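You operate a simulated robot arm through the tools that you are given. There is no shell and no other tool.

You run a simulated two-armed robot. Do the job below in one go: nothing can be reset, and whatever is moved stays where it is left.

JOB
Run the brass fitting in the descaling bath for 3 minutes.
Fine: lid shut for the run; when it shows DONE put the fitting back on the short grey mat and shut the lid. Set down upright: what you pick out.

Only the result counts: the job must be done as asked and must still hold three seconds after the hand-in. Knocking over, shifting, dropping, spilling or breaking anything else fails it. Lids that push on must go on centred and level and be pressed home; caps that screw on are set level and turned clockwise until they are tight.

ROBOT AND FRAMES
Two 6-joint arms with two-finger grippers on one trunk that stands fixed in place. Base frame: the origin is at the foot of the trunk, x ahead of it, y to its left, z up. Lengths are in mm, angles in degrees, forces in N, time in s.
The left shoulder is at [30, 178, 863], the right one opposite. With the tool pointing down near the work surface each hand reaches from about 420 to 840 mm from the base axis, measured 20 degrees to its own side. Payload 2.54 kg a hand.
Tool frame (each hand has its own): the origin (TCP) lies between the finger pads and is the grasp point; the fingertips stand 30 mm ahead of it; z points along the fingers, y is the line along which they close. The gripper opens to 116 mm; its body begins 95 mm behind the TCP.
Orientation is that of the tool frame in the base frame, as a unit quaternion [w, x, y, z]. With the fingers straight down and closing along the base's y, the tool's x points along the base's -x, its y along +y and its z along -z.

CONTROLS
- The arms move only by the tool send_rows. It takes "left_rows", "right_rows" or both (then of equal length, played together; a hand with none holds still); each is one flat list of numbers, 7 for each row, row after row: the shift along the tool's x, y, z in m, then the turn, a rotation vector about the tool's x, y, z in rad, then the gripper command, from -1 (fully open) to 1 (shut), values between in proportion. In form: [x, y, z, ax, ay, az, gripper, x, y, z, ax, ay, az, gripper, ...]. A call has 1 to 20 rows; each row is the pose to reach, as a shift and turn from the pose commanded when the call began, along the tool's axes at that moment. Rows are played at 5 a second. More than 50 mm and 8.6 degrees between two rows, or a gripper value outside its range, and nothing of the call is played. A pose out of reach is approached as far as the arm can. The call stops where the force on the tool passes 60 N (or 10 N more than at its start, if that is more) or the arm is blocked; 0.2 s more then pass. Each finger travels about 153 mm/s and halts on what it meets, pressing with about 35 N; the grip force reading is that of the motor and also rises with nothing between the fingers. The clock runs only during rows and for 0.2 s after the last one: add rows that repeat a pose to give the fingers time. It gives the time, the measured TCP pose, the force on the tool (base axes), the opening and the grip force at its end, in the units of the frame above (readings bear some noise), with the torque about the TCP (base axes, N m) and any sound that the robot's microphone picked up.
- Cameras (640 x 400 px; columns grow to the right, rows downward): "scene" is now at [43.5, -29, 1586.6]; the picture's right is [-0.37, -0.93, 0.00], its down [-0.70, 0.28, -0.66] and it looks along [0.61, -0.24, -0.75] (base axes); focal length 364 px, centre (320, 200). "left" rides on the left gripper at [69, 15, -122] in its tool frame; the picture's right is [-0.21, 0.98, 0.00], its down [-0.83, -0.18, -0.53] and it looks along [-0.52, -0.11, 0.85] (tool axes); focal length 251 px, centre (320, 200). "right" rides on the right gripper at [69, -15, -122] in its tool frame; the picture's right is [0.22, 0.98, 0.00], its down [-0.83, 0.18, -0.53] and it looks along [-0.52, 0.12, 0.85] (tool axes); focal length 251 px, centre (320, 200). There is no depth. A picture from a camera that has moved, and an enlarged one, comes with that camera's place and axes in the base frame and with its lens.
- camera(camera): a new picture of that camera. It takes no simulated time.
- raise_lower(by): moves the trunk up (or, below 0, down) by that many mm; the arms and the scene camera ride with it, the base frame stays. It gives what a move gives, with no picture.
- aim_head(pan, tilt): turns the head with the scene camera to pan (to the left, within 143 degrees either way) and tilt (down, from -29 to 69), counted from straight ahead of the robot. It gives what a move gives.
- inspect(camera, box): a new picture of the part [left, top, right, bottom] of that camera's present view, enlarged. It takes no simulated time.
- hand_in(): hands the job in; it is judged then, once.

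Nothing tells you positions but the pictures and the camera data. Unless the task says otherwise, let go and move clear before handing in.

The tools are called after "Emit:" as name(argument=value, ...) on one line, values as JSON. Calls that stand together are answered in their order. send_rows: Moves the arms, as the interface text tells. Its arguments: {"type":"object","properties":{"left_rows":{"type":"array","items":{"type":"number"}},"right_rows":{"type":"array","items":{"type":"number"}}},"required":[]} The other tools are called the same way: raise_lower (by) moves the trunk up or down; aim_head (pan, tilt) turns the head that bears the scene camera; camera (camera) takes a picture; inspect (camera, box) takes an enlarged picture of a part of a camera's view; hand_in () hands the job in.

At the start:

```text
t: 0.0
left_tool_pos: [466.6, 67.6, 1090.6]
left_ee_rot: [-0.001, 0.0, 1.0, 0.0]
left_ft_force: [0.4, -0.2, -0.5]
left_wrist_torque: [-0.02, 0.01, -0.02]
left_width: 116.1
left_grasp_force: 0.0
right_tool_pos: [475.3, -347.4, 1027.7]
right_ee_rot: [-0.001, 0.0, 1.0, 0.0]
right_ft_force: [0.5, -0.3, 0.3]
right_wrist_torque: [0.0, 0.0, 0.03]
right_width: 116.0
right_grasp_force: 0.0
trunk travel left (down, up): [-75.0, 465.0]
head pan, tilt (commanded): [-21.7, 48.6]
```

scene: 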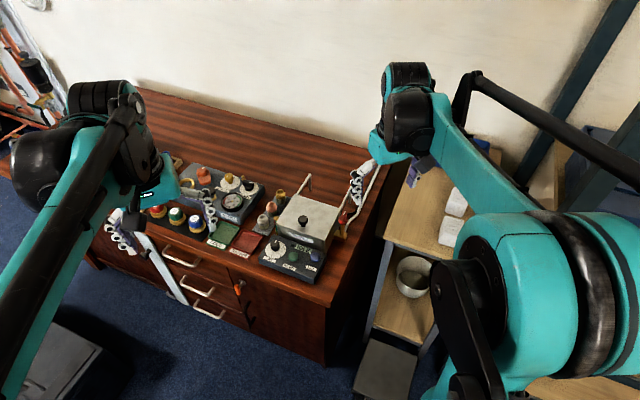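
right: 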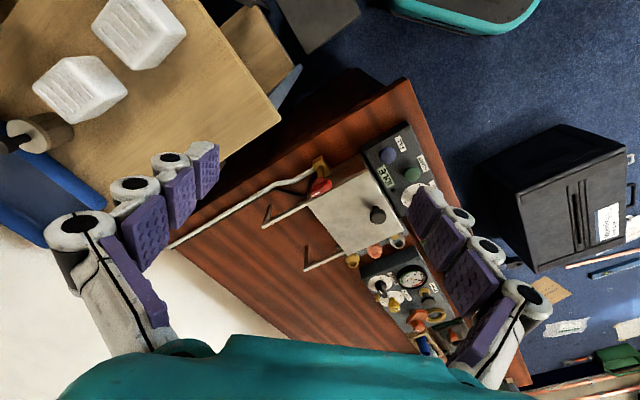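
left: 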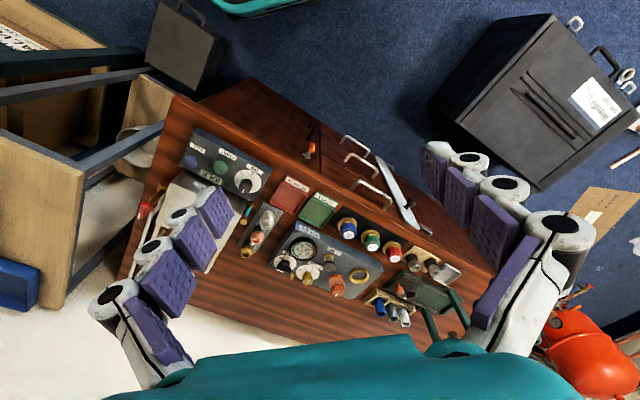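

I see a brown bench ahead with a descaling bath (box with lid and control panel), a gauge unit, mats and several small fittings. I'll take enlarged pictures first to work out what is what.

Emit:
inspect(camera="scene", box=[80, 140, 400, 340])

Emit:
inspect(camera="left", box=[120, 110, 500, 348])

Emit:
inspect(camera="right", box=[240, 100, 560, 300])

```text
2.00 times, centred on (240, 240) of scene
camera zoom: at [43.5, -29.0, 1586.6], right [-0.37, -0.93, 0.0], down [-0.7, 0.28, -0.66], along [0.61, -0.24, -0.75], focal length 727 px, centre (480, 120)
```

zoom: 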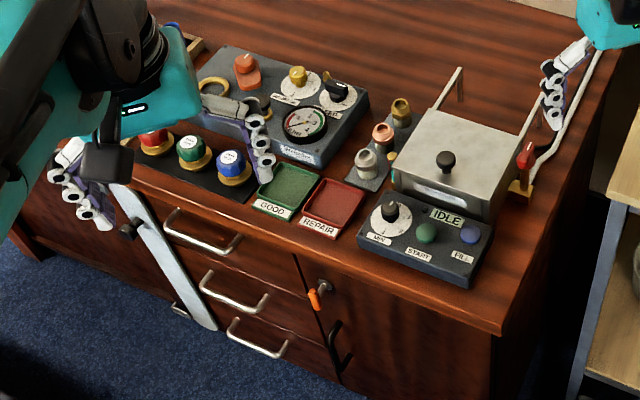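

```text
1.68 times, centred on (310, 229) of left
camera zoom: at [399.2, 82.9, 1212.3], right [0.21, 0.98, 0.0], down [0.83, -0.18, 0.53], along [0.52, -0.11, -0.85], focal length 423 px, centre (337, 151)
```

zoom: 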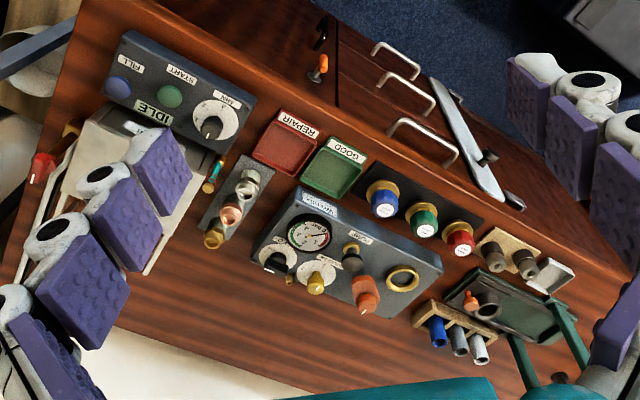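

```text
2.00 times, centred on (400, 200) of right
camera zoom: at [407.0, -363.6, 1149.4], right [-0.22, 0.98, 0.0], down [0.83, 0.18, 0.53], along [0.52, 0.12, -0.85], focal length 503 px, centre (160, 200)
```

zoom: 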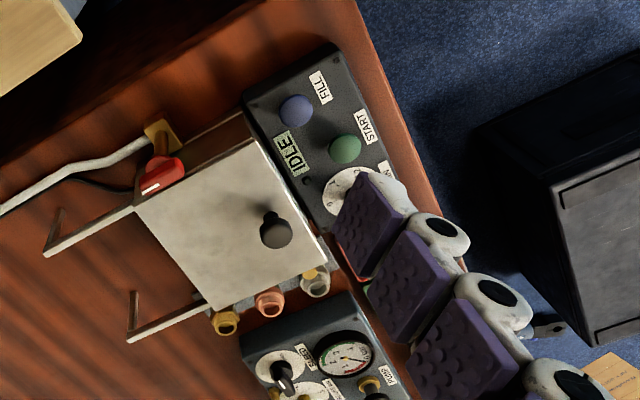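

The bath sits at the right end of the bench with its panel (MIN dial, START, FILL, IDLE display). I'll zoom in further on it and on the fittings beside it.

Emit:
inspect(camera="scene", box=[240, 160, 400, 290])

Emit:
inspect(camera="scene", box=[240, 180, 320, 250])

Emit:
inspect(camera="scene", box=[250, 230, 340, 290])

Emit:
inspect(camera="left", box=[130, 110, 280, 280])

Emit:
inspect(camera="right", box=[290, 130, 440, 270])

```text
3.08 times, centred on (320, 225) of scene
camera zoom: at [43.5, -29.0, 1586.6], right [-0.37, -0.93, 0.0], down [-0.7, 0.28, -0.66], along [0.61, -0.24, -0.75], focal length 1119 px, centre (320, 123)
```

zoom: 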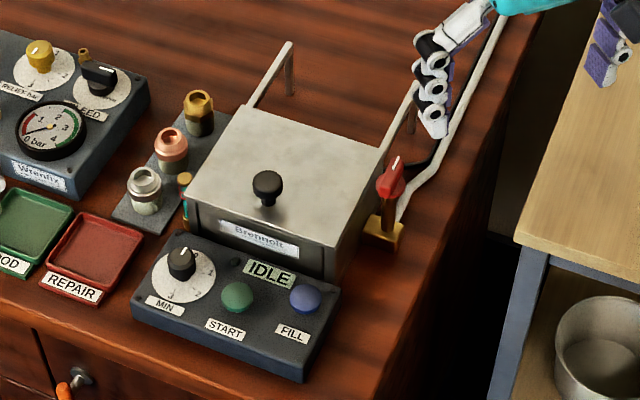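

```text
5.71 times, centred on (280, 215) of scene
camera zoom: at [43.5, -29.0, 1586.6], right [-0.37, -0.93, 0.0], down [-0.7, 0.28, -0.66], along [0.61, -0.24, -0.75], focal length 2077 px, centre (549, 114)
```

zoom: 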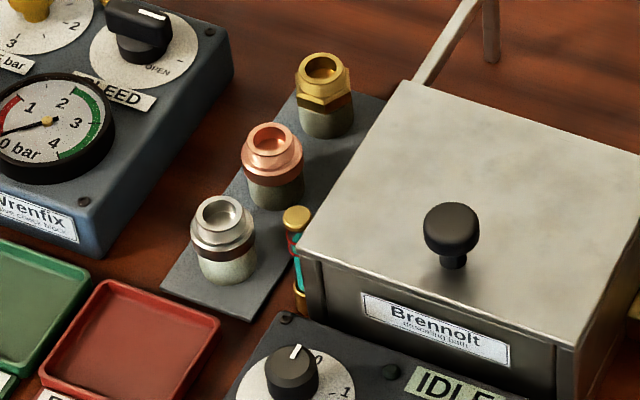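

```text
6.67 times, centred on (295, 260) of scene
camera zoom: at [43.5, -29.0, 1586.6], right [-0.37, -0.93, 0.0], down [-0.7, 0.28, -0.66], along [0.61, -0.24, -0.75], focal length 2424 px, centre (487, -200)
```

zoom: 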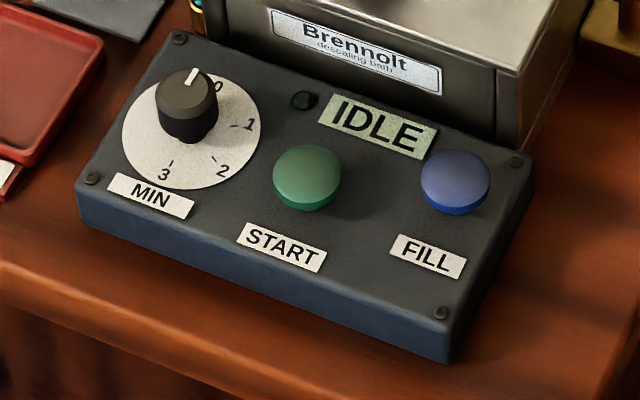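

```text
2.35 times, centred on (205, 195) of left
camera zoom: at [399.2, 82.9, 1212.3], right [0.21, 0.98, 0.0], down [0.83, -0.18, 0.53], along [0.52, -0.11, -0.85], focal length 592 px, centre (591, 212)
```

zoom: 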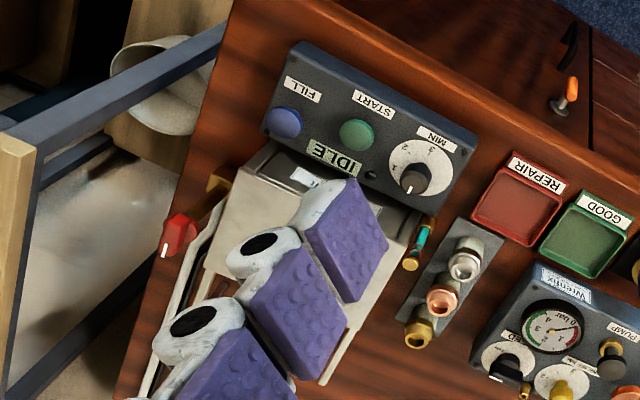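

```text
2.86 times, centred on (365, 200) of right
camera zoom: at [407.0, -363.6, 1149.4], right [-0.22, 0.98, 0.0], down [0.83, 0.18, 0.53], along [0.52, 0.12, -0.85], focal length 718 px, centre (191, 200)
```

zoom: 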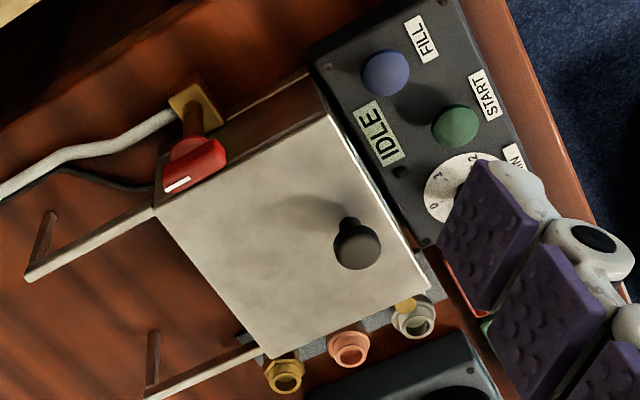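

The lid looks like it either slides back on two rails or hinges. I'm taking the knob to be near (627, -212, 811) and the brass fitting near (812, -200, 735). I'll move the right hand above the bath for a closer picture.

Emit:
send_rows(right_rows=[-0.02, 0.028, 0.0125, 0, 0, 0, -1, -0.04, 0.056, 0.025, 0, 0, 0, -1, -0.06, 0.085, 0.0375, 0, 0, 0, -1, -0.08, 0.113, 0.05, 0, 0, 0, -1, -0.08, 0.113, 0.05, 0, 0, 0, -1])

Emit:
camera(camera="right")

Emit:
camera(camera="scene")

```text
t: 1.2
left_tool_pos: [467.5, 67.4, 1090.0]
left_ee_rot: [0.001, 0.001, 1.0, 0.001]
left_ft_force: [-0.6, -0.1, -0.7]
left_wrist_torque: [-0.03, -0.01, 0.0]
left_width: 116.1
left_grasp_force: 0.0
right_tool_pos: [557.2, -234.4, 977.1]
right_ee_rot: [0.001, 0.0, 1.0, 0.0]
right_ft_force: [0.1, 0.8, -0.1]
right_wrist_torque: [-0.01, 0.02, 0.0]
right_width: 115.8
right_grasp_force: 0.1
trunk travel left (down, up): [-75.0, 465.0]
head pan, tilt (commanded): [-21.7, 48.6]
```

```text
taken
camera right: at [487.3, -249.9, 1098.2], right [-0.22, 0.98, 0.0], down [0.83, 0.18, 0.53], along [0.52, 0.12, -0.85], focal length 251 px, centre (320, 200)
```

right: 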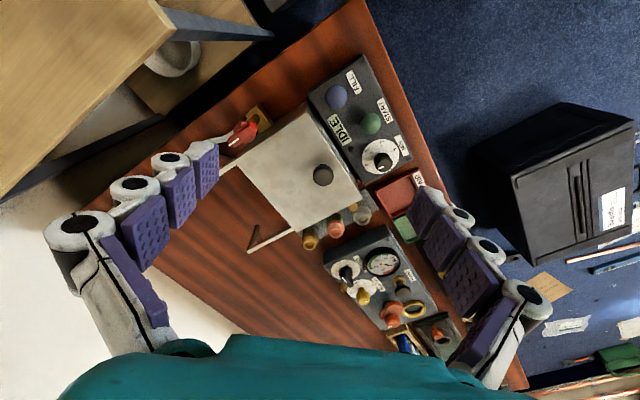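

```text
taken
camera scene: at [43.1, -29.3, 1586.7], right [-0.37, -0.93, 0.0], down [-0.7, 0.28, -0.66], along [0.61, -0.24, -0.75], focal length 364 px, centre (320, 200)
```

scene: 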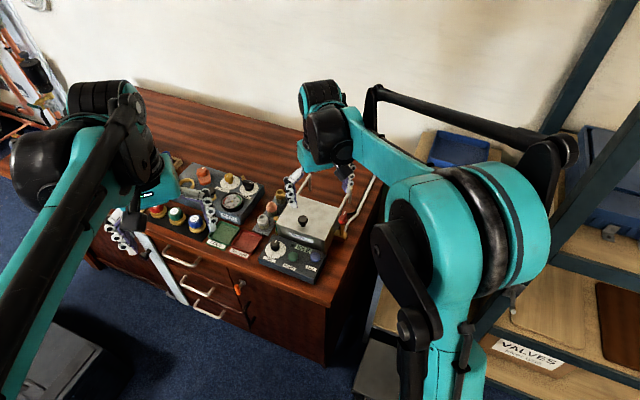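

The bench stands turned about 35° to the robot, with its back going toward +x/-y. I'll zoom in for accurate corner positions.

Emit:
inspect(camera="right", box=[210, 40, 450, 290])

Emit:
inspect(camera="right", box=[280, 170, 400, 260])

Emit:
inspect(camera="right", box=[300, 50, 420, 190])

Emit:
inspect(camera="scene", box=[240, 160, 400, 290])

Emit:
inspect(camera="left", box=[120, 100, 290, 290])

```text
1.60 times, centred on (330, 165) of right
camera zoom: at [487.3, -249.9, 1098.2], right [-0.22, 0.98, 0.0], down [0.83, 0.18, 0.53], along [0.52, 0.12, -0.85], focal length 402 px, centre (304, 256)
```

zoom: 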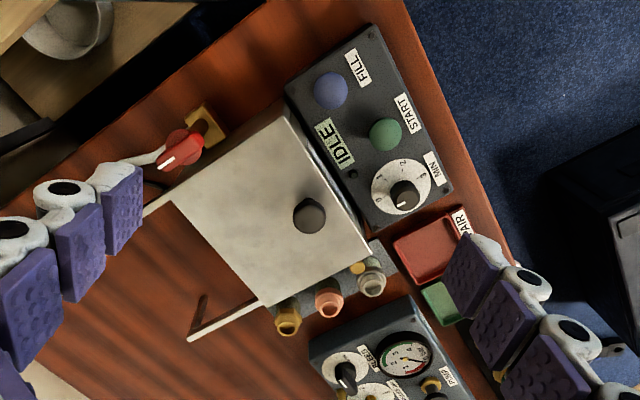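

```text
4.44 times, centred on (340, 215) of right
camera zoom: at [487.3, -249.9, 1098.2], right [-0.22, 0.98, 0.0], down [0.83, 0.18, 0.53], along [0.52, 0.12, -0.85], focal length 1118 px, centre (231, 133)
```

zoom: 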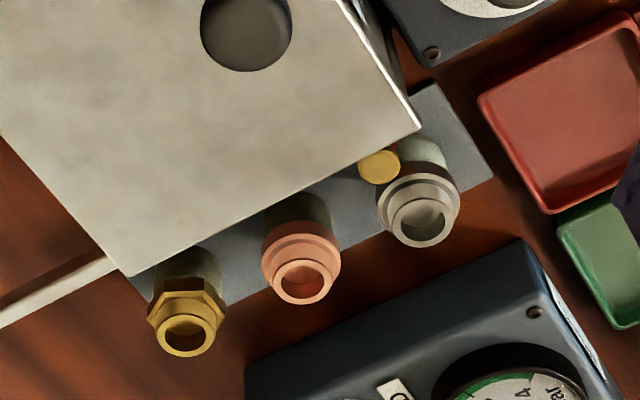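

```text
2.86 times, centred on (360, 120) of right
camera zoom: at [487.3, -249.9, 1098.2], right [-0.22, 0.98, 0.0], down [0.83, 0.18, 0.53], along [0.52, 0.12, -0.85], focal length 718 px, centre (206, 429)
```

zoom: 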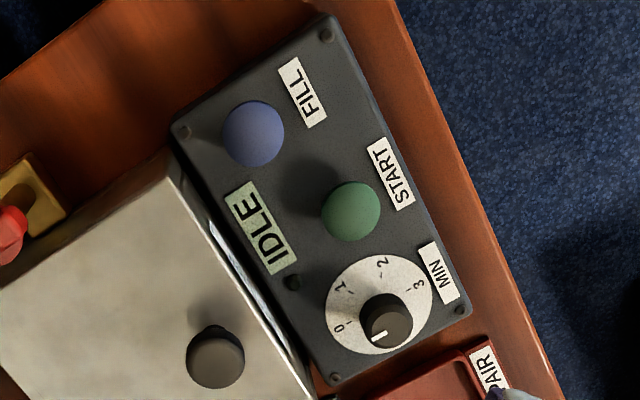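

```text
3.08 times, centred on (320, 225) of scene
camera zoom: at [43.1, -29.3, 1586.7], right [-0.37, -0.93, 0.0], down [-0.7, 0.28, -0.66], along [0.61, -0.24, -0.75], focal length 1119 px, centre (320, 123)
```

zoom: 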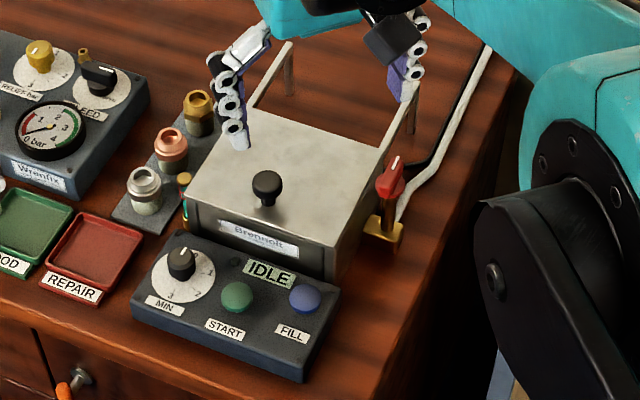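

```text
2.11 times, centred on (205, 195) of left
camera zoom: at [398.8, 82.7, 1212.5], right [0.21, 0.98, 0.0], down [0.83, -0.18, 0.53], along [0.52, -0.11, -0.85], focal length 529 px, centre (562, 210)
```

zoom: 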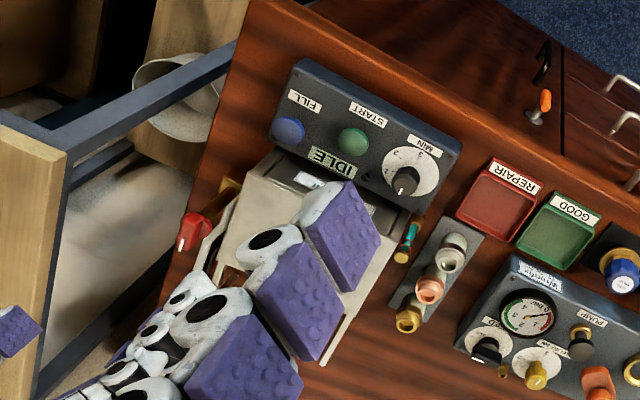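

Now I'll look closely at the sight glass and the red valve.

Emit:
inspect(camera="scene", box=[277, 210, 297, 235])

Emit:
inspect(camera="left", box=[215, 155, 260, 200])

Emit:
inspect(camera="scene", box=[320, 180, 380, 250])

Emit:
inspect(camera="right", box=[215, 90, 290, 170])

Emit:
inspect(camera="scene", box=[260, 230, 330, 280])

```text
16.00 times, centred on (287, 222) of scene
camera zoom: at [43.1, -29.3, 1586.7], right [-0.37, -0.93, 0.0], down [-0.7, 0.28, -0.66], along [0.61, -0.24, -0.75], focal length 5817 px, centre (848, -160)
```

zoom: 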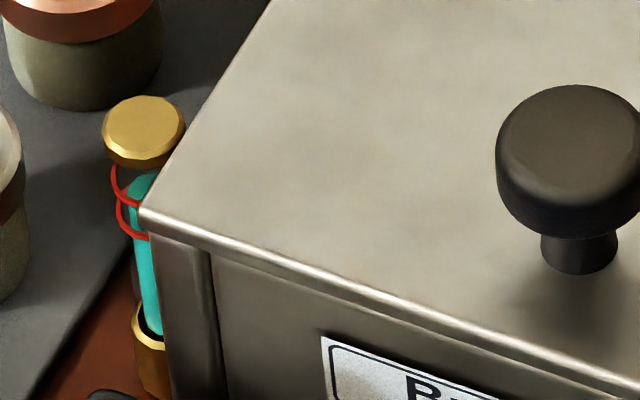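

```text
8.89 times, centred on (238, 178) of left
camera zoom: at [398.8, 82.7, 1212.5], right [0.21, 0.98, 0.0], down [0.83, -0.18, 0.53], along [0.52, -0.11, -0.85], focal length 2235 px, centre (1053, 400)
```

zoom: 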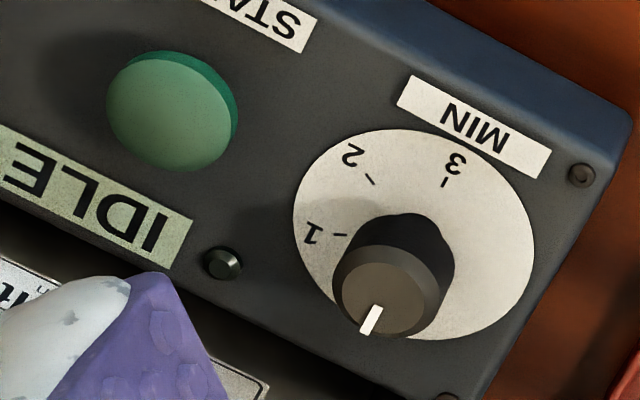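

```text
5.71 times, centred on (350, 215) of scene
camera zoom: at [43.1, -29.3, 1586.7], right [-0.37, -0.93, 0.0], down [-0.7, 0.28, -0.66], along [0.61, -0.24, -0.75], focal length 2077 px, centre (149, 114)
```

zoom: 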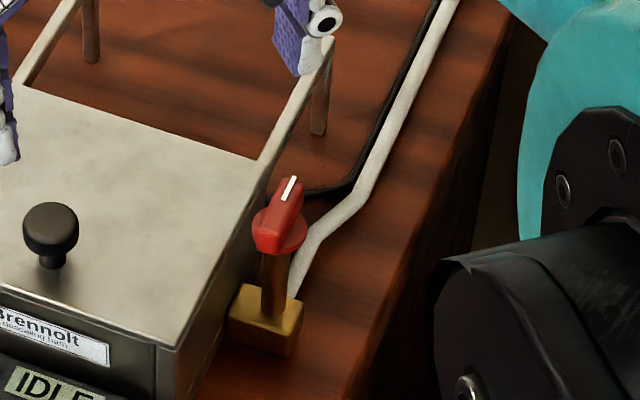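

```text
5.00 times, centred on (252, 130) of right
camera zoom: at [487.3, -249.9, 1098.2], right [-0.22, 0.98, 0.0], down [0.83, 0.18, 0.53], along [0.52, 0.12, -0.85], focal length 1257 px, centre (658, 550)
```

zoom: 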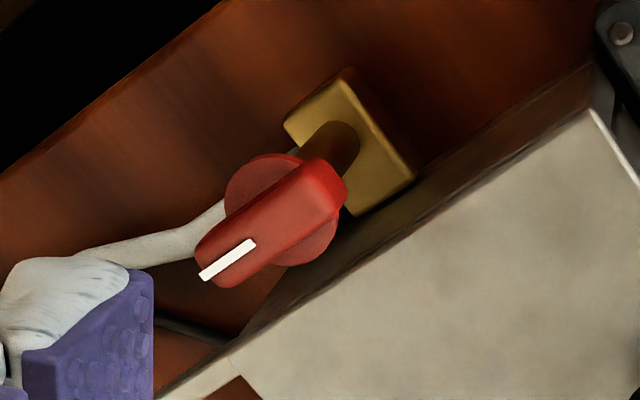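

```text
8.00 times, centred on (295, 255) of scene
camera zoom: at [43.1, -29.3, 1586.7], right [-0.37, -0.93, 0.0], down [-0.7, 0.28, -0.66], along [0.61, -0.24, -0.75], focal length 2908 px, centre (520, -240)
```

zoom: 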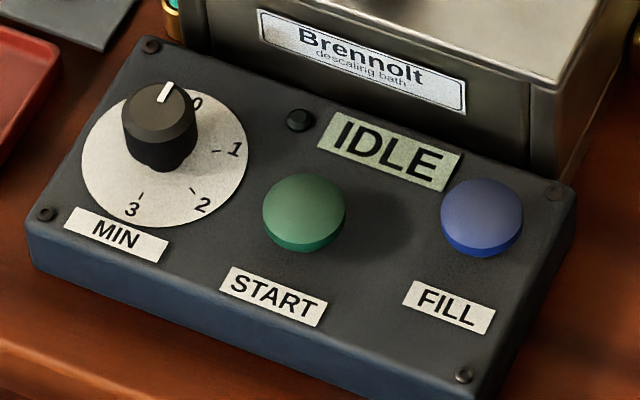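

The bench axes run at 45°: its depth direction is about (0.71, -0.71), and the lid's rails go back that way. Next I'll check the finger shape, and look at the sight glass, lid and rails from a better angle.

Emit:
inspect(camera="right", box=[40, 130, 240, 360])

Emit:
inspect(camera="scene", box=[280, 150, 370, 215])

Emit:
inspect(camera="scene", box=[100, 170, 220, 265])

```text
1.74 times, centred on (140, 245) of right
camera zoom: at [487.3, -249.9, 1098.2], right [-0.22, 0.98, 0.0], down [0.83, 0.18, 0.53], along [0.52, 0.12, -0.85], focal length 437 px, centre (633, 122)
```

zoom: 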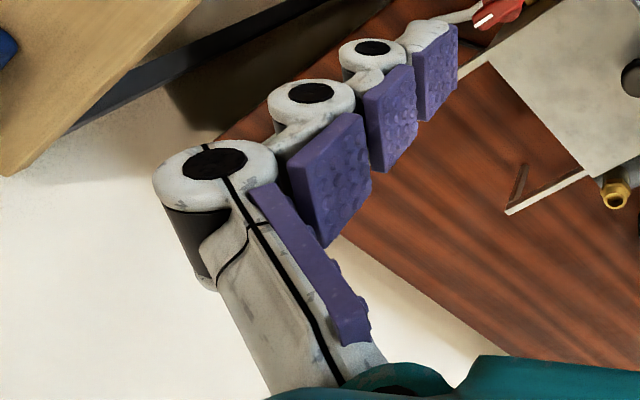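

```text
6.15 times, centred on (325, 182) of scene
camera zoom: at [43.1, -29.3, 1586.7], right [-0.37, -0.93, 0.0], down [-0.7, 0.28, -0.66], along [0.61, -0.24, -0.75], focal length 2237 px, centre (289, 308)
```

zoom: 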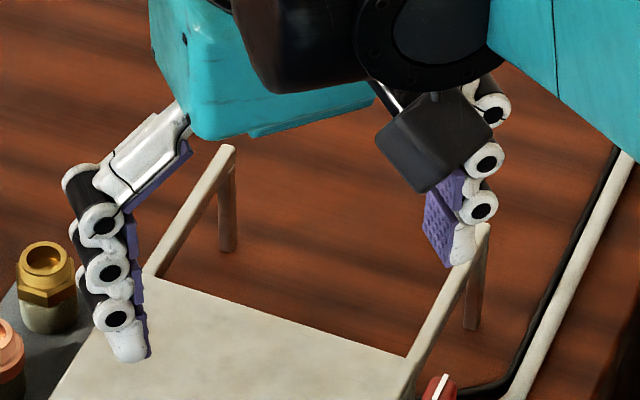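

```text
4.21 times, centred on (160, 218) of scene
camera zoom: at [43.1, -29.3, 1586.7], right [-0.37, -0.93, 0.0], down [-0.7, 0.28, -0.66], along [0.61, -0.24, -0.75], focal length 1531 px, centre (994, 126)
```

zoom: 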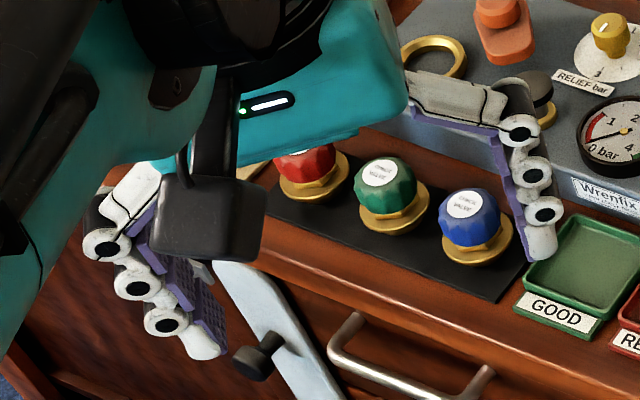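

The fingers are about 15–20 mm thick, so I'll keep the opening small near neighbouring parts. Next I'll hover the right hand above the lid knob, estimated at (625.6, -215, 808), and check alignment.

Emit:
send_rows(right_rows=[-0.02, 0.005, 0.025, 0, 0, 0, -0.03, -0.04, 0.01, 0.05, 0, 0, 0, -0.03, -0.055, 0.015, 0.075, 0, 0, 0, -0.03, -0.069, 0.019, 0.097, 0, 0, 0, -0.03, -0.069, 0.019, 0.097, 0, 0, 0, -0.03])

Emit:
camera(camera="right")

Emit:
inspect(camera="scene", box=[240, 150, 380, 280])

Emit:
inspect(camera="left", box=[120, 100, 290, 290])

```text
t: 2.4
left_tool_pos: [467.1, 68.7, 1090.4]
left_ee_rot: [0.0, -0.001, 1.0, -0.001]
left_ft_force: [0.2, -0.3, 0.0]
left_wrist_torque: [0.0, -0.01, 0.03]
left_width: 116.0
left_grasp_force: 0.2
right_tool_pos: [625.5, -216.5, 881.0]
right_ee_rot: [-0.001, 0.0, 1.0, 0.0]
right_ft_force: [-1.0, -0.4, -0.3]
right_wrist_torque: [0.04, 0.02, 0.01]
right_width: 59.8
right_grasp_force: 0.0
trunk travel left (down, up): [-75.0, 465.0]
head pan, tilt (commanded): [-21.7, 48.6]
```

```text
taken
camera right: at [556.3, -231.6, 1002.3], right [-0.22, 0.98, 0.0], down [0.83, 0.18, 0.53], along [0.52, 0.11, -0.85], focal length 251 px, centre (320, 200)
```

right: 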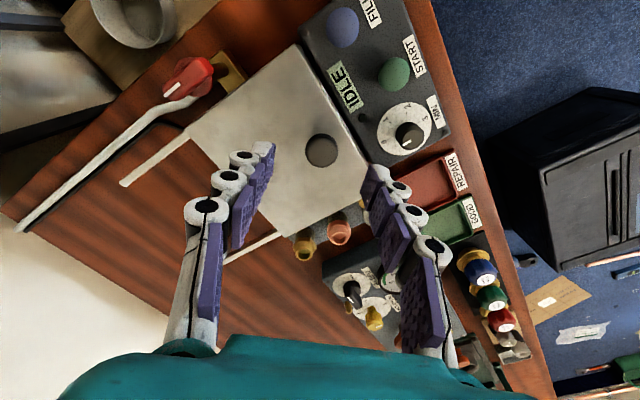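

```text
3.08 times, centred on (310, 215) of scene
camera zoom: at [43.2, -29.0, 1586.7], right [-0.37, -0.93, 0.0], down [-0.7, 0.28, -0.66], along [0.61, -0.24, -0.75], focal length 1119 px, centre (351, 154)
```

zoom: 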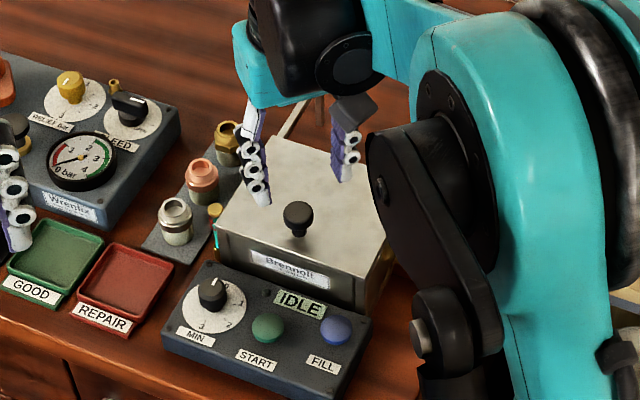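

```text
2.11 times, centred on (205, 195) of left
camera zoom: at [398.9, 82.9, 1212.4], right [0.21, 0.98, 0.0], down [0.83, -0.18, 0.53], along [0.52, -0.11, -0.85], focal length 529 px, centre (562, 210)
```

zoom: 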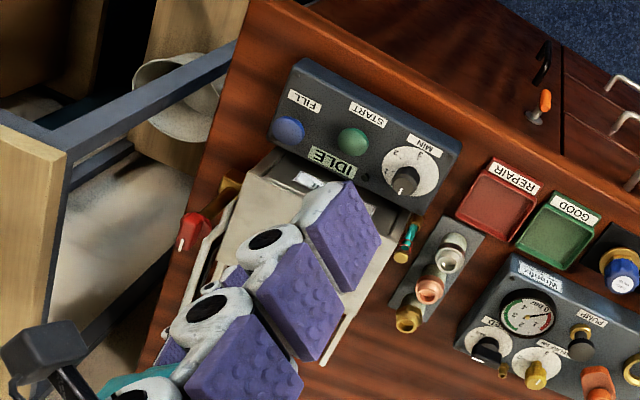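

The knob head is about 28 mm wide and centred near (627.5, -215). I'll lower the right hand around it, with the tips just above the lid.

Emit:
send_rows(right_rows=[-0.002, 0.0005, 0.02, 0, 0, 0, -0.03, -0.002, 0.0005, 0.04, 0, 0, 0, -0.03, -0.002, 0.0005, 0.055, 0, 0, 0, -0.03, -0.002, 0.0005, 0.065, 0, 0, 0, -0.03, -0.002, 0.0005, 0.065, 0, 0, 0, -0.03])

Emit:
camera(camera="right")

Emit:
inspect(camera="scene", box=[270, 170, 350, 240])

```text
t: 3.6
left_tool_pos: [468.2, 67.8, 1089.9]
left_ee_rot: [-0.001, 0.0, 1.0, 0.001]
left_ft_force: [-0.1, 0.1, -0.3]
left_wrist_torque: [0.01, 0.02, 0.0]
left_width: 116.0
left_grasp_force: 0.0
right_tool_pos: [626.4, -217.4, 815.7]
right_ee_rot: [0.0, -0.001, 1.0, 0.0]
right_ft_force: [-0.4, 0.0, -0.8]
right_wrist_torque: [-0.01, -0.02, -0.01]
right_width: 59.8
right_grasp_force: 0.1
trunk travel left (down, up): [-75.0, 465.0]
head pan, tilt (commanded): [-21.7, 48.6]
```

```text
taken
camera right: at [557.6, -231.7, 937.9], right [-0.22, 0.98, 0.0], down [0.83, 0.18, 0.53], along [0.52, 0.11, -0.85], focal length 251 px, centre (320, 200)
```

right: 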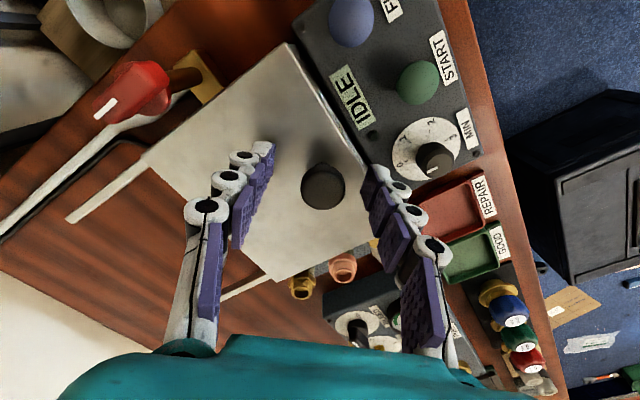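

```text
5.71 times, centred on (310, 205) of scene
camera zoom: at [43.5, -29.0, 1586.7], right [-0.37, -0.93, 0.0], down [-0.7, 0.28, -0.66], along [0.61, -0.24, -0.75], focal length 2077 px, centre (377, 171)
```

zoom: 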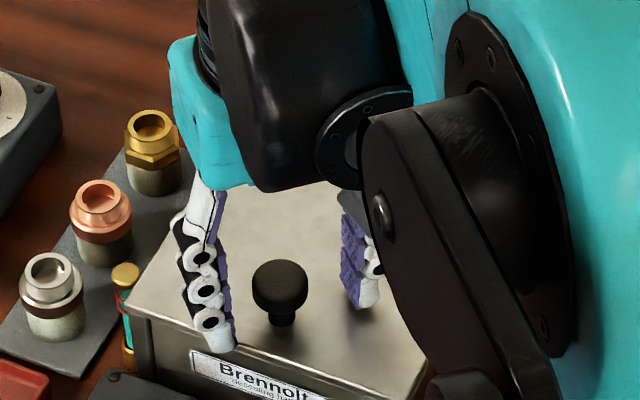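

The knob is between the fingertips. I'll close on it and then test a small push back along the rails.

Emit:
send_rows(right_rows=[0, 0.0012, 0, 0, 0, 0, 0.3, 0, 0.0012, 0, 0, 0, 0, 0.6, 0, 0.0012, 0, 0, 0, 0, 1, 0, 0.0012, 0, 0, 0, 0, 1, 0, 0.0012, 0, 0, 0, 0, 1])

Emit:
camera(camera="right")

```text
t: 4.8
left_tool_pos: [468.9, 67.3, 1090.7]
left_ee_rot: [-0.001, 0.0, 1.0, 0.0]
left_ft_force: [0.7, -0.3, -0.1]
left_wrist_torque: [-0.01, 0.01, -0.02]
left_width: 115.7
left_grasp_force: 0.0
right_tool_pos: [626.9, -214.9, 816.1]
right_ee_rot: [-0.001, 0.0, 1.0, 0.0]
right_ft_force: [2.0, 2.2, 1.1]
right_wrist_torque: [0.02, -0.21, 0.03]
right_width: 25.6
right_grasp_force: 45.1
trunk travel left (down, up): [-75.0, 465.0]
head pan, tilt (commanded): [-21.7, 48.6]
```

```text
taken
camera right: at [558.0, -229.9, 937.4], right [-0.22, 0.98, 0.0], down [0.83, 0.18, 0.53], along [0.52, 0.12, -0.85], focal length 251 px, centre (320, 200)
```

right: 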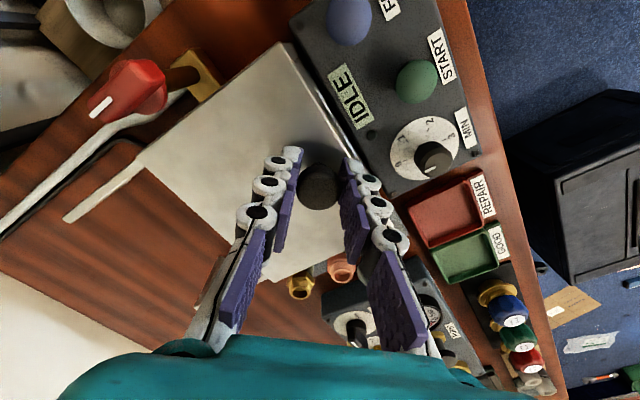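

Knob gripped at 25.6 mm. Test push of 15 mm along the rail direction.

Emit:
send_rows(right_rows=[-0.0035, -0.0035, 0, 0, 0, 0, 1, -0.007, -0.007, 0, 0, 0, 0, 1, -0.0106, -0.0106, 0, 0, 0, 0, 1])

Emit:
camera(camera="right")

```text
t: 5.6
left_tool_pos: [468.7, 67.8, 1089.3]
left_ee_rot: [0.001, -0.001, 1.0, 0.0]
left_ft_force: [0.1, 0.0, 0.4]
left_wrist_torque: [0.01, 0.0, 0.02]
left_width: 115.9
left_grasp_force: 0.0
right_tool_pos: [637.7, -223.6, 816.2]
right_ee_rot: [0.0, -0.001, 1.0, 0.0]
right_ft_force: [0.3, 0.9, -3.5]
right_wrist_torque: [0.04, -0.42, 0.06]
right_width: 25.2
right_grasp_force: 45.2
trunk travel left (down, up): [-75.0, 465.0]
head pan, tilt (commanded): [-21.7, 48.6]
```

```text
taken
camera right: at [568.6, -240.5, 937.4], right [-0.22, 0.98, 0.0], down [0.83, 0.18, 0.53], along [0.52, 0.11, -0.85], focal length 251 px, centre (320, 200)
```

right: 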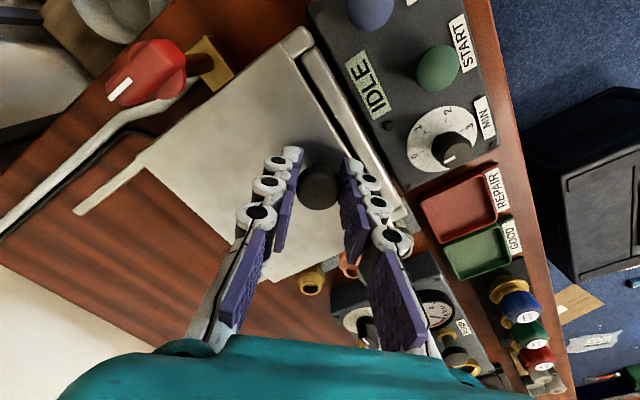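

The lid slides freely. I'll continue pushing it back.

Emit:
send_rows(right_rows=[-0.007, -0.007, 0, 0, 0, 0, 1, -0.014, -0.014, 0, 0, 0, 0, 1, -0.021, -0.021, 0, 0, 0, 0, 1, -0.028, -0.028, 0, 0, 0, 0, 1, -0.035, -0.035, 0, 0, 0, 0, 1, -0.042, -0.042, 0, 0, 0, 0, 1])

Emit:
camera(camera="right")

Emit:
inspect(camera="scene", box=[250, 170, 350, 260])

```text
t: 7.0
left_tool_pos: [469.4, 67.9, 1090.8]
left_ee_rot: [0.0, 0.0, 1.0, -0.001]
left_ft_force: [-0.4, 0.7, -0.8]
left_wrist_torque: [-0.01, -0.01, 0.03]
left_width: 116.0
left_grasp_force: 0.1
right_tool_pos: [679.0, -266.5, 816.1]
right_ee_rot: [0.0, 0.0, 1.0, -0.001]
right_ft_force: [1.0, 0.4, 3.0]
right_wrist_torque: [0.02, 0.37, -0.01]
right_width: 25.0
right_grasp_force: 45.7
trunk travel left (down, up): [-75.0, 465.0]
head pan, tilt (commanded): [-21.7, 48.6]
```

```text
taken
camera right: at [611.2, -283.1, 937.4], right [-0.22, 0.98, 0.0], down [0.83, 0.18, 0.53], along [0.52, 0.11, -0.85], focal length 251 px, centre (320, 200)
```

right: 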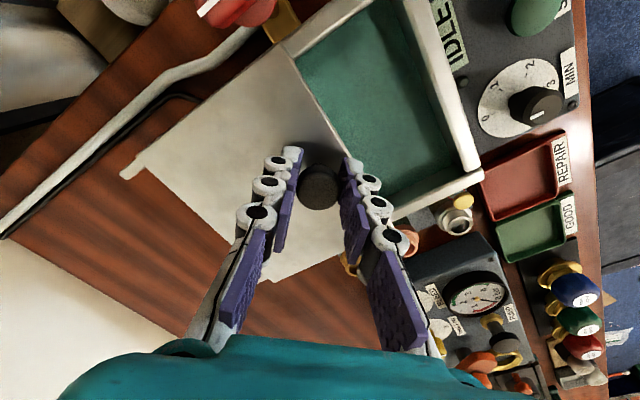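

```text
4.44 times, centred on (300, 215) of scene
camera zoom: at [43.4, -29.0, 1586.7], right [-0.37, -0.93, 0.0], down [-0.7, 0.28, -0.66], along [0.61, -0.24, -0.75], focal length 1616 px, centre (409, 133)
```

zoom: 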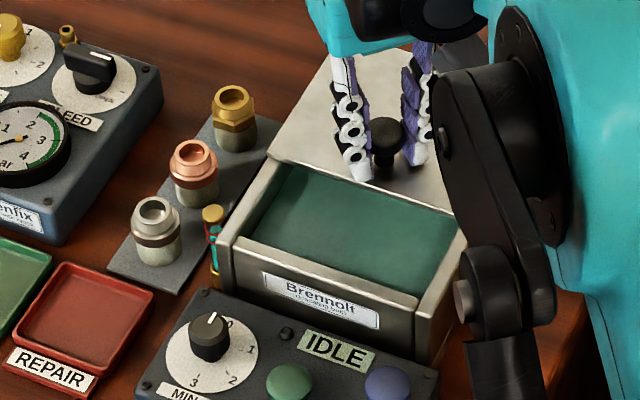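

The bath is open with green liquid inside. I'll push on gently toward the end of the rails.

Emit:
send_rows(right_rows=[-0.004, -0.004, 0, 0, 0, 0, 1, -0.008, -0.008, 0, 0, 0, 0, 1, -0.012, -0.012, 0, 0, 0, 0, 1, -0.015, -0.015, 0, 0, 0, 0, 1])

Emit:
camera(camera="right")

Emit:
inspect(camera="scene", box=[250, 160, 350, 250])

```text
t: 8.0
left_tool_pos: [467.7, 68.6, 1089.5]
left_ee_rot: [0.0, 0.0, 1.0, 0.0]
left_ft_force: [0.7, 0.2, -0.6]
left_wrist_torque: [0.01, -0.02, 0.01]
left_width: 115.9
left_grasp_force: 0.0
right_tool_pos: [693.8, -282.7, 816.8]
right_ee_rot: [0.0, 0.001, 1.0, -0.001]
right_ft_force: [-1.6, -0.6, -1.3]
right_wrist_torque: [-0.08, -0.17, -0.09]
right_width: 25.1
right_grasp_force: 45.2
trunk travel left (down, up): [-75.0, 465.0]
head pan, tilt (commanded): [-21.7, 48.6]
```

```text
taken
camera right: at [625.7, -297.5, 937.4], right [-0.21, 0.98, 0.0], down [0.83, 0.18, 0.53], along [0.52, 0.11, -0.85], focal length 251 px, centre (320, 200)
```

right: 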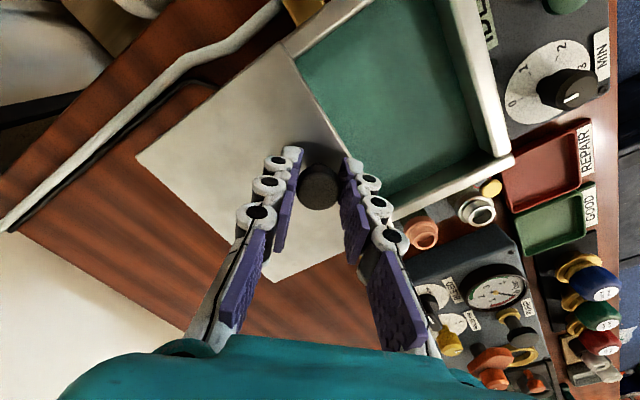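

```text
4.44 times, centred on (300, 205) of scene
camera zoom: at [43.5, -29.3, 1586.6], right [-0.37, -0.93, 0.0], down [-0.7, 0.28, -0.66], along [0.61, -0.24, -0.75], focal length 1616 px, centre (409, 178)
```

zoom: 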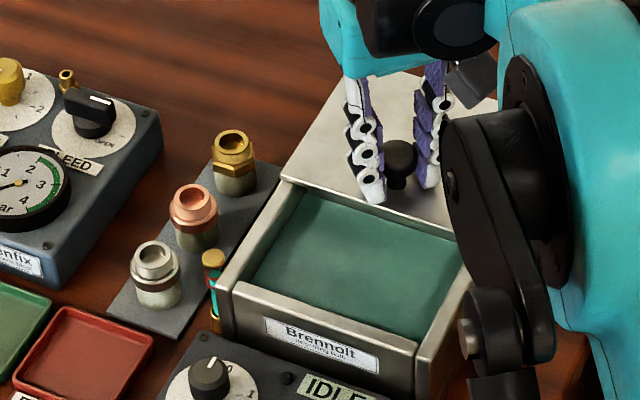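

The lid is now about 96 mm back, with its rear edge at the end of the rails. I'll release the knob and rise clear.

Emit:
send_rows(right_rows=[0, 0, 0, 0, 0, 0, 0.3, 0, 0, 0, 0, 0, 0, -0.03, 0, 0, 0, 0, 0, 0, -0.03, 0, 0, -0.03, 0, 0, 0, -0.03, 0, 0, -0.07, 0, 0, 0, -0.03, 0, 0, -0.11, 0, 0, 0, -0.03, 0, 0, -0.11, 0, 0, 0, -0.03])

Emit:
camera(camera="right")

Emit:
inspect(camera="scene", box=[250, 160, 350, 250])

```text
t: 9.6
left_tool_pos: [467.7, 67.7, 1091.4]
left_ee_rot: [0.001, -0.001, 1.0, 0.0]
left_ft_force: [-0.2, 0.3, 0.0]
left_wrist_torque: [0.01, -0.04, 0.01]
left_width: 115.9
left_grasp_force: 0.0
right_tool_pos: [693.7, -280.3, 925.2]
right_ee_rot: [0.0, 0.0, 1.0, 0.0]
right_ft_force: [0.6, 0.6, -0.2]
right_wrist_torque: [-0.02, 0.0, 0.01]
right_width: 59.8
right_grasp_force: 0.0
trunk travel left (down, up): [-75.0, 465.0]
head pan, tilt (commanded): [-21.7, 48.6]
```

```text
taken
camera right: at [625.7, -296.5, 1046.6], right [-0.22, 0.98, 0.0], down [0.83, 0.18, 0.53], along [0.52, 0.12, -0.85], focal length 251 px, centre (320, 200)
```

right: 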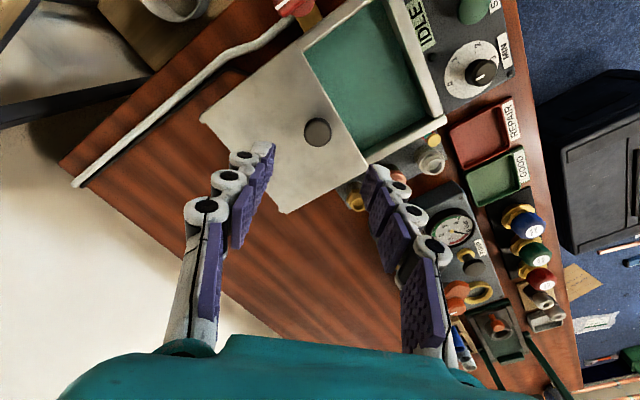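

```text
4.44 times, centred on (300, 205) of scene
camera zoom: at [44.0, -29.2, 1586.6], right [-0.37, -0.93, 0.0], down [-0.7, 0.28, -0.66], along [0.61, -0.24, -0.75], focal length 1616 px, centre (409, 178)
```

zoom: 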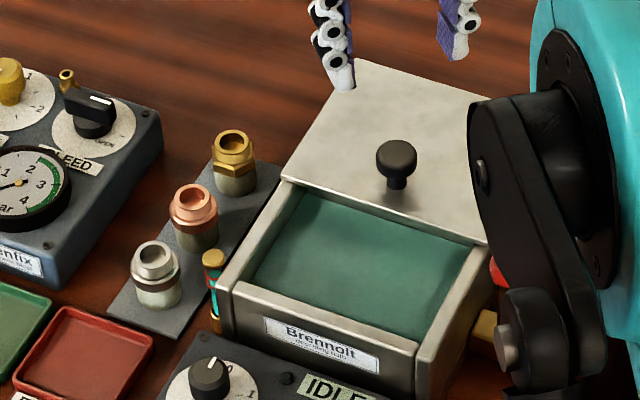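

The lid is open and stable. Now I'll move the right hand toward the brass fitting for a closer look at it and the sight glass.

Emit:
send_rows(right_rows=[-0.02, 0.028, 0.008, 0, 0, 0, -0.03, -0.043, 0.057, 0.016, 0, 0, 0, -0.03, -0.066, 0.086, 0.025, 0, 0, 0, -0.03, -0.066, 0.086, 0.025, 0, 0, 0, -0.03])

Emit:
camera(camera="right")

Emit:
inspect(camera="scene", box=[250, 160, 350, 250])

```text
t: 10.6
left_tool_pos: [467.3, 67.8, 1090.6]
left_ee_rot: [0.0, 0.0, 1.0, -0.001]
left_ft_force: [0.4, 0.7, 0.8]
left_wrist_torque: [0.03, -0.04, -0.02]
left_width: 116.1
left_grasp_force: 0.1
right_tool_pos: [759.6, -195.6, 900.5]
right_ee_rot: [0.0, 0.001, 1.0, 0.001]
right_ft_force: [-0.2, -0.4, 1.0]
right_wrist_torque: [0.02, -0.03, -0.01]
right_width: 59.7
right_grasp_force: 0.0
trunk travel left (down, up): [-75.0, 465.0]
head pan, tilt (commanded): [-21.7, 48.6]
```

```text
taken
camera right: at [691.2, -211.1, 1022.3], right [-0.21, 0.98, 0.0], down [0.83, 0.18, 0.53], along [0.52, 0.11, -0.85], focal length 251 px, centre (320, 200)
```

right: 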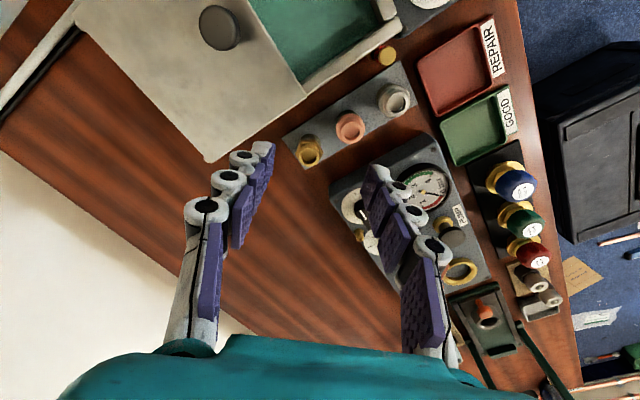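

```text
4.44 times, centred on (300, 205) of scene
camera zoom: at [43.0, -29.4, 1586.7], right [-0.37, -0.93, 0.0], down [-0.7, 0.28, -0.66], along [0.61, -0.24, -0.75], focal length 1616 px, centre (409, 178)
```

zoom: 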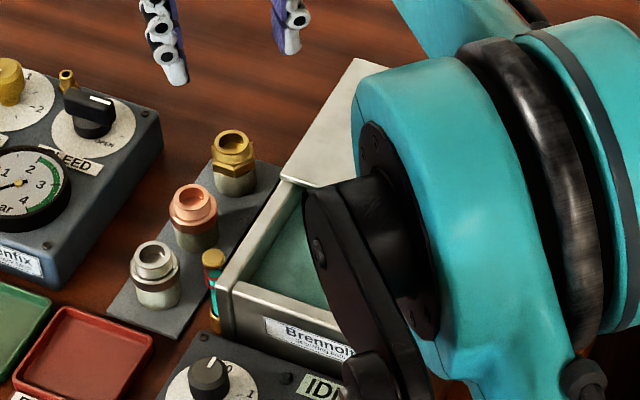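

Emit:
inspect(camera="right", box=[270, 60, 430, 180])

Emit:
inspect(camera="scene", box=[262, 205, 312, 245])

Emit:
inspect(camera="left", box=[190, 120, 290, 200])

```text
3.33 times, centred on (350, 120) of right
camera zoom: at [691.2, -211.1, 1022.3], right [-0.21, 0.98, 0.0], down [0.83, 0.18, 0.53], along [0.52, 0.11, -0.85], focal length 838 px, centre (220, 467)
```

zoom: 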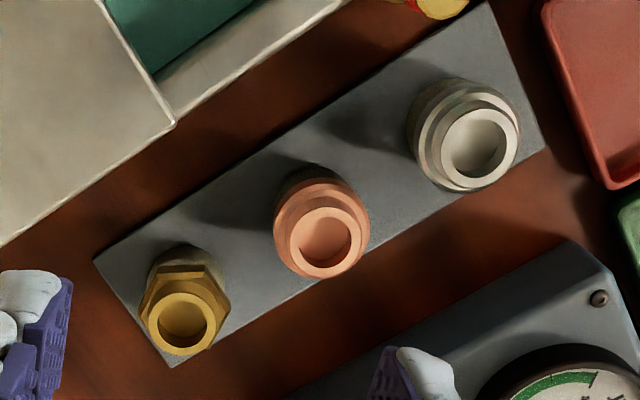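

```text
10.00 times, centred on (287, 225) of scene
camera zoom: at [43.0, -29.4, 1586.7], right [-0.37, -0.93, 0.0], down [-0.7, 0.28, -0.66], along [0.61, -0.24, -0.75], focal length 3635 px, centre (650, -50)
```

zoom: 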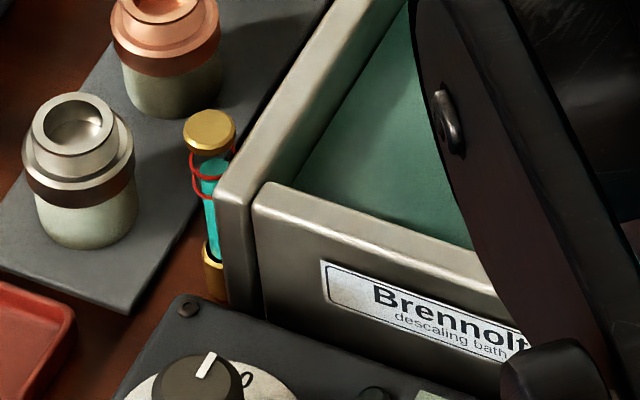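

```text
5.00 times, centred on (240, 160) of left
camera zoom: at [398.7, 82.6, 1212.5], right [0.21, 0.98, 0.0], down [0.83, -0.18, 0.53], along [0.52, -0.11, -0.85], focal length 1257 px, centre (720, 400)
```

zoom: 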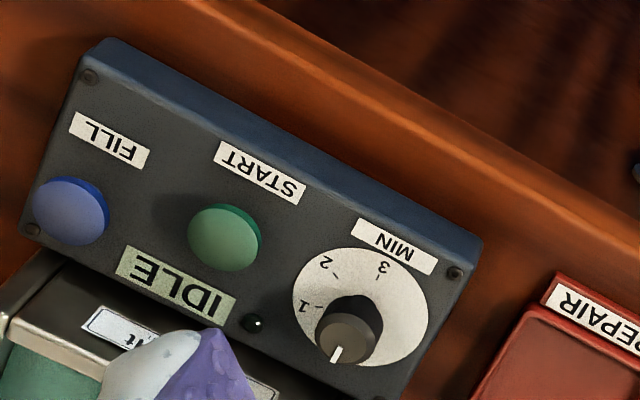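

The brass fitting's top is at about (803, -199.5, 746.5) and the mat surface at about z 697. I'll move over it at z 830 and confirm the alignment.

Emit:
send_rows(right_rows=[-0.015, -0.0015, 0.02, 0, 0, 0, 0.1, -0.03, -0.003, 0.045, 0, 0, 0, 0.1, -0.043, -0.0045, 0.07, 0, 0, 0, 0.1, -0.043, -0.0045, 0.07, 0, 0, 0, 0.1])

Emit:
camera(camera="right")

Emit:
inspect(camera="scene", box=[250, 160, 350, 250])

Emit:
inspect(camera="left", box=[150, 120, 350, 300])

```text
t: 11.6
left_tool_pos: [467.5, 68.0, 1090.7]
left_ee_rot: [-0.001, 0.0, 1.0, 0.0]
left_ft_force: [-0.8, 0.5, 0.1]
left_wrist_torque: [0.03, 0.0, 0.02]
left_width: 116.0
left_grasp_force: 0.1
right_tool_pos: [803.4, -201.2, 831.4]
right_ee_rot: [0.0, -0.001, 1.0, 0.001]
right_ft_force: [0.4, 0.1, 0.9]
right_wrist_torque: [-0.01, 0.03, 0.01]
right_width: 52.3
right_grasp_force: 0.1
trunk travel left (down, up): [-75.0, 465.0]
head pan, tilt (commanded): [-21.7, 48.6]
```

```text
taken
camera right: at [734.8, -217.3, 953.0], right [-0.22, 0.98, 0.0], down [0.83, 0.18, 0.53], along [0.52, 0.11, -0.85], focal length 251 px, centre (320, 200)
```

right: 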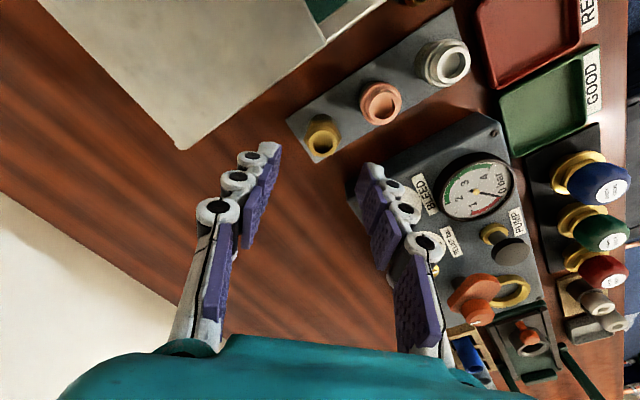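

```text
4.44 times, centred on (300, 205) of scene
camera zoom: at [43.0, -28.8, 1586.7], right [-0.37, -0.93, 0.0], down [-0.7, 0.28, -0.66], along [0.61, -0.24, -0.75], focal length 1616 px, centre (409, 178)
```

zoom: 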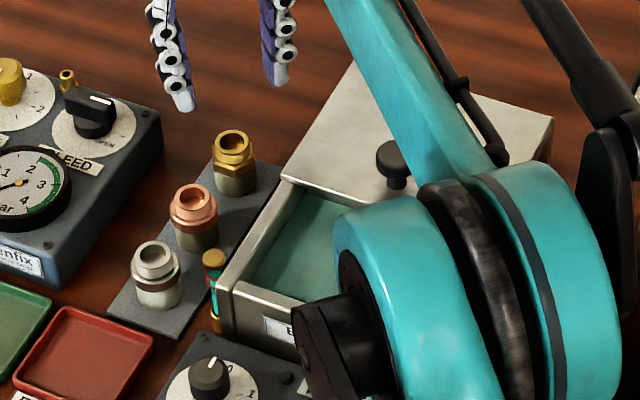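

```text
2.22 times, centred on (250, 210) of left
camera zoom: at [398.7, 83.0, 1212.5], right [0.21, 0.98, 0.0], down [0.83, -0.18, 0.53], along [0.52, -0.11, -0.85], focal length 559 px, centre (476, 178)
```

zoom: 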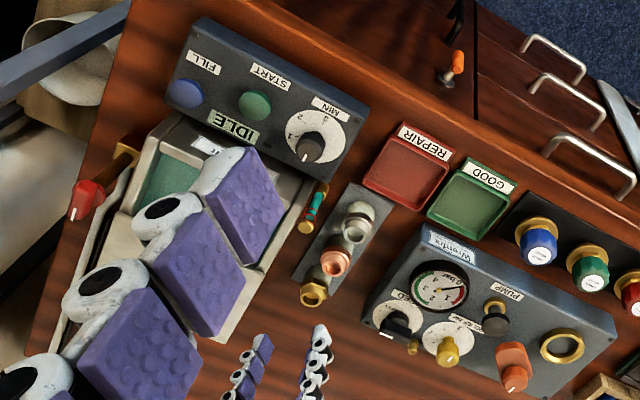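

Emit:
inspect(camera="right", box=[270, 80, 420, 180])

```text
4.00 times, centred on (345, 130) of right
camera zoom: at [734.8, -217.3, 953.0], right [-0.22, 0.98, 0.0], down [0.83, 0.18, 0.53], along [0.52, 0.11, -0.85], focal length 1006 px, centre (220, 480)
```

zoom: 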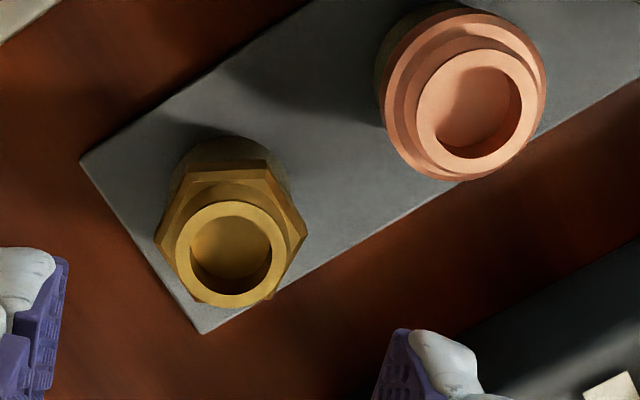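

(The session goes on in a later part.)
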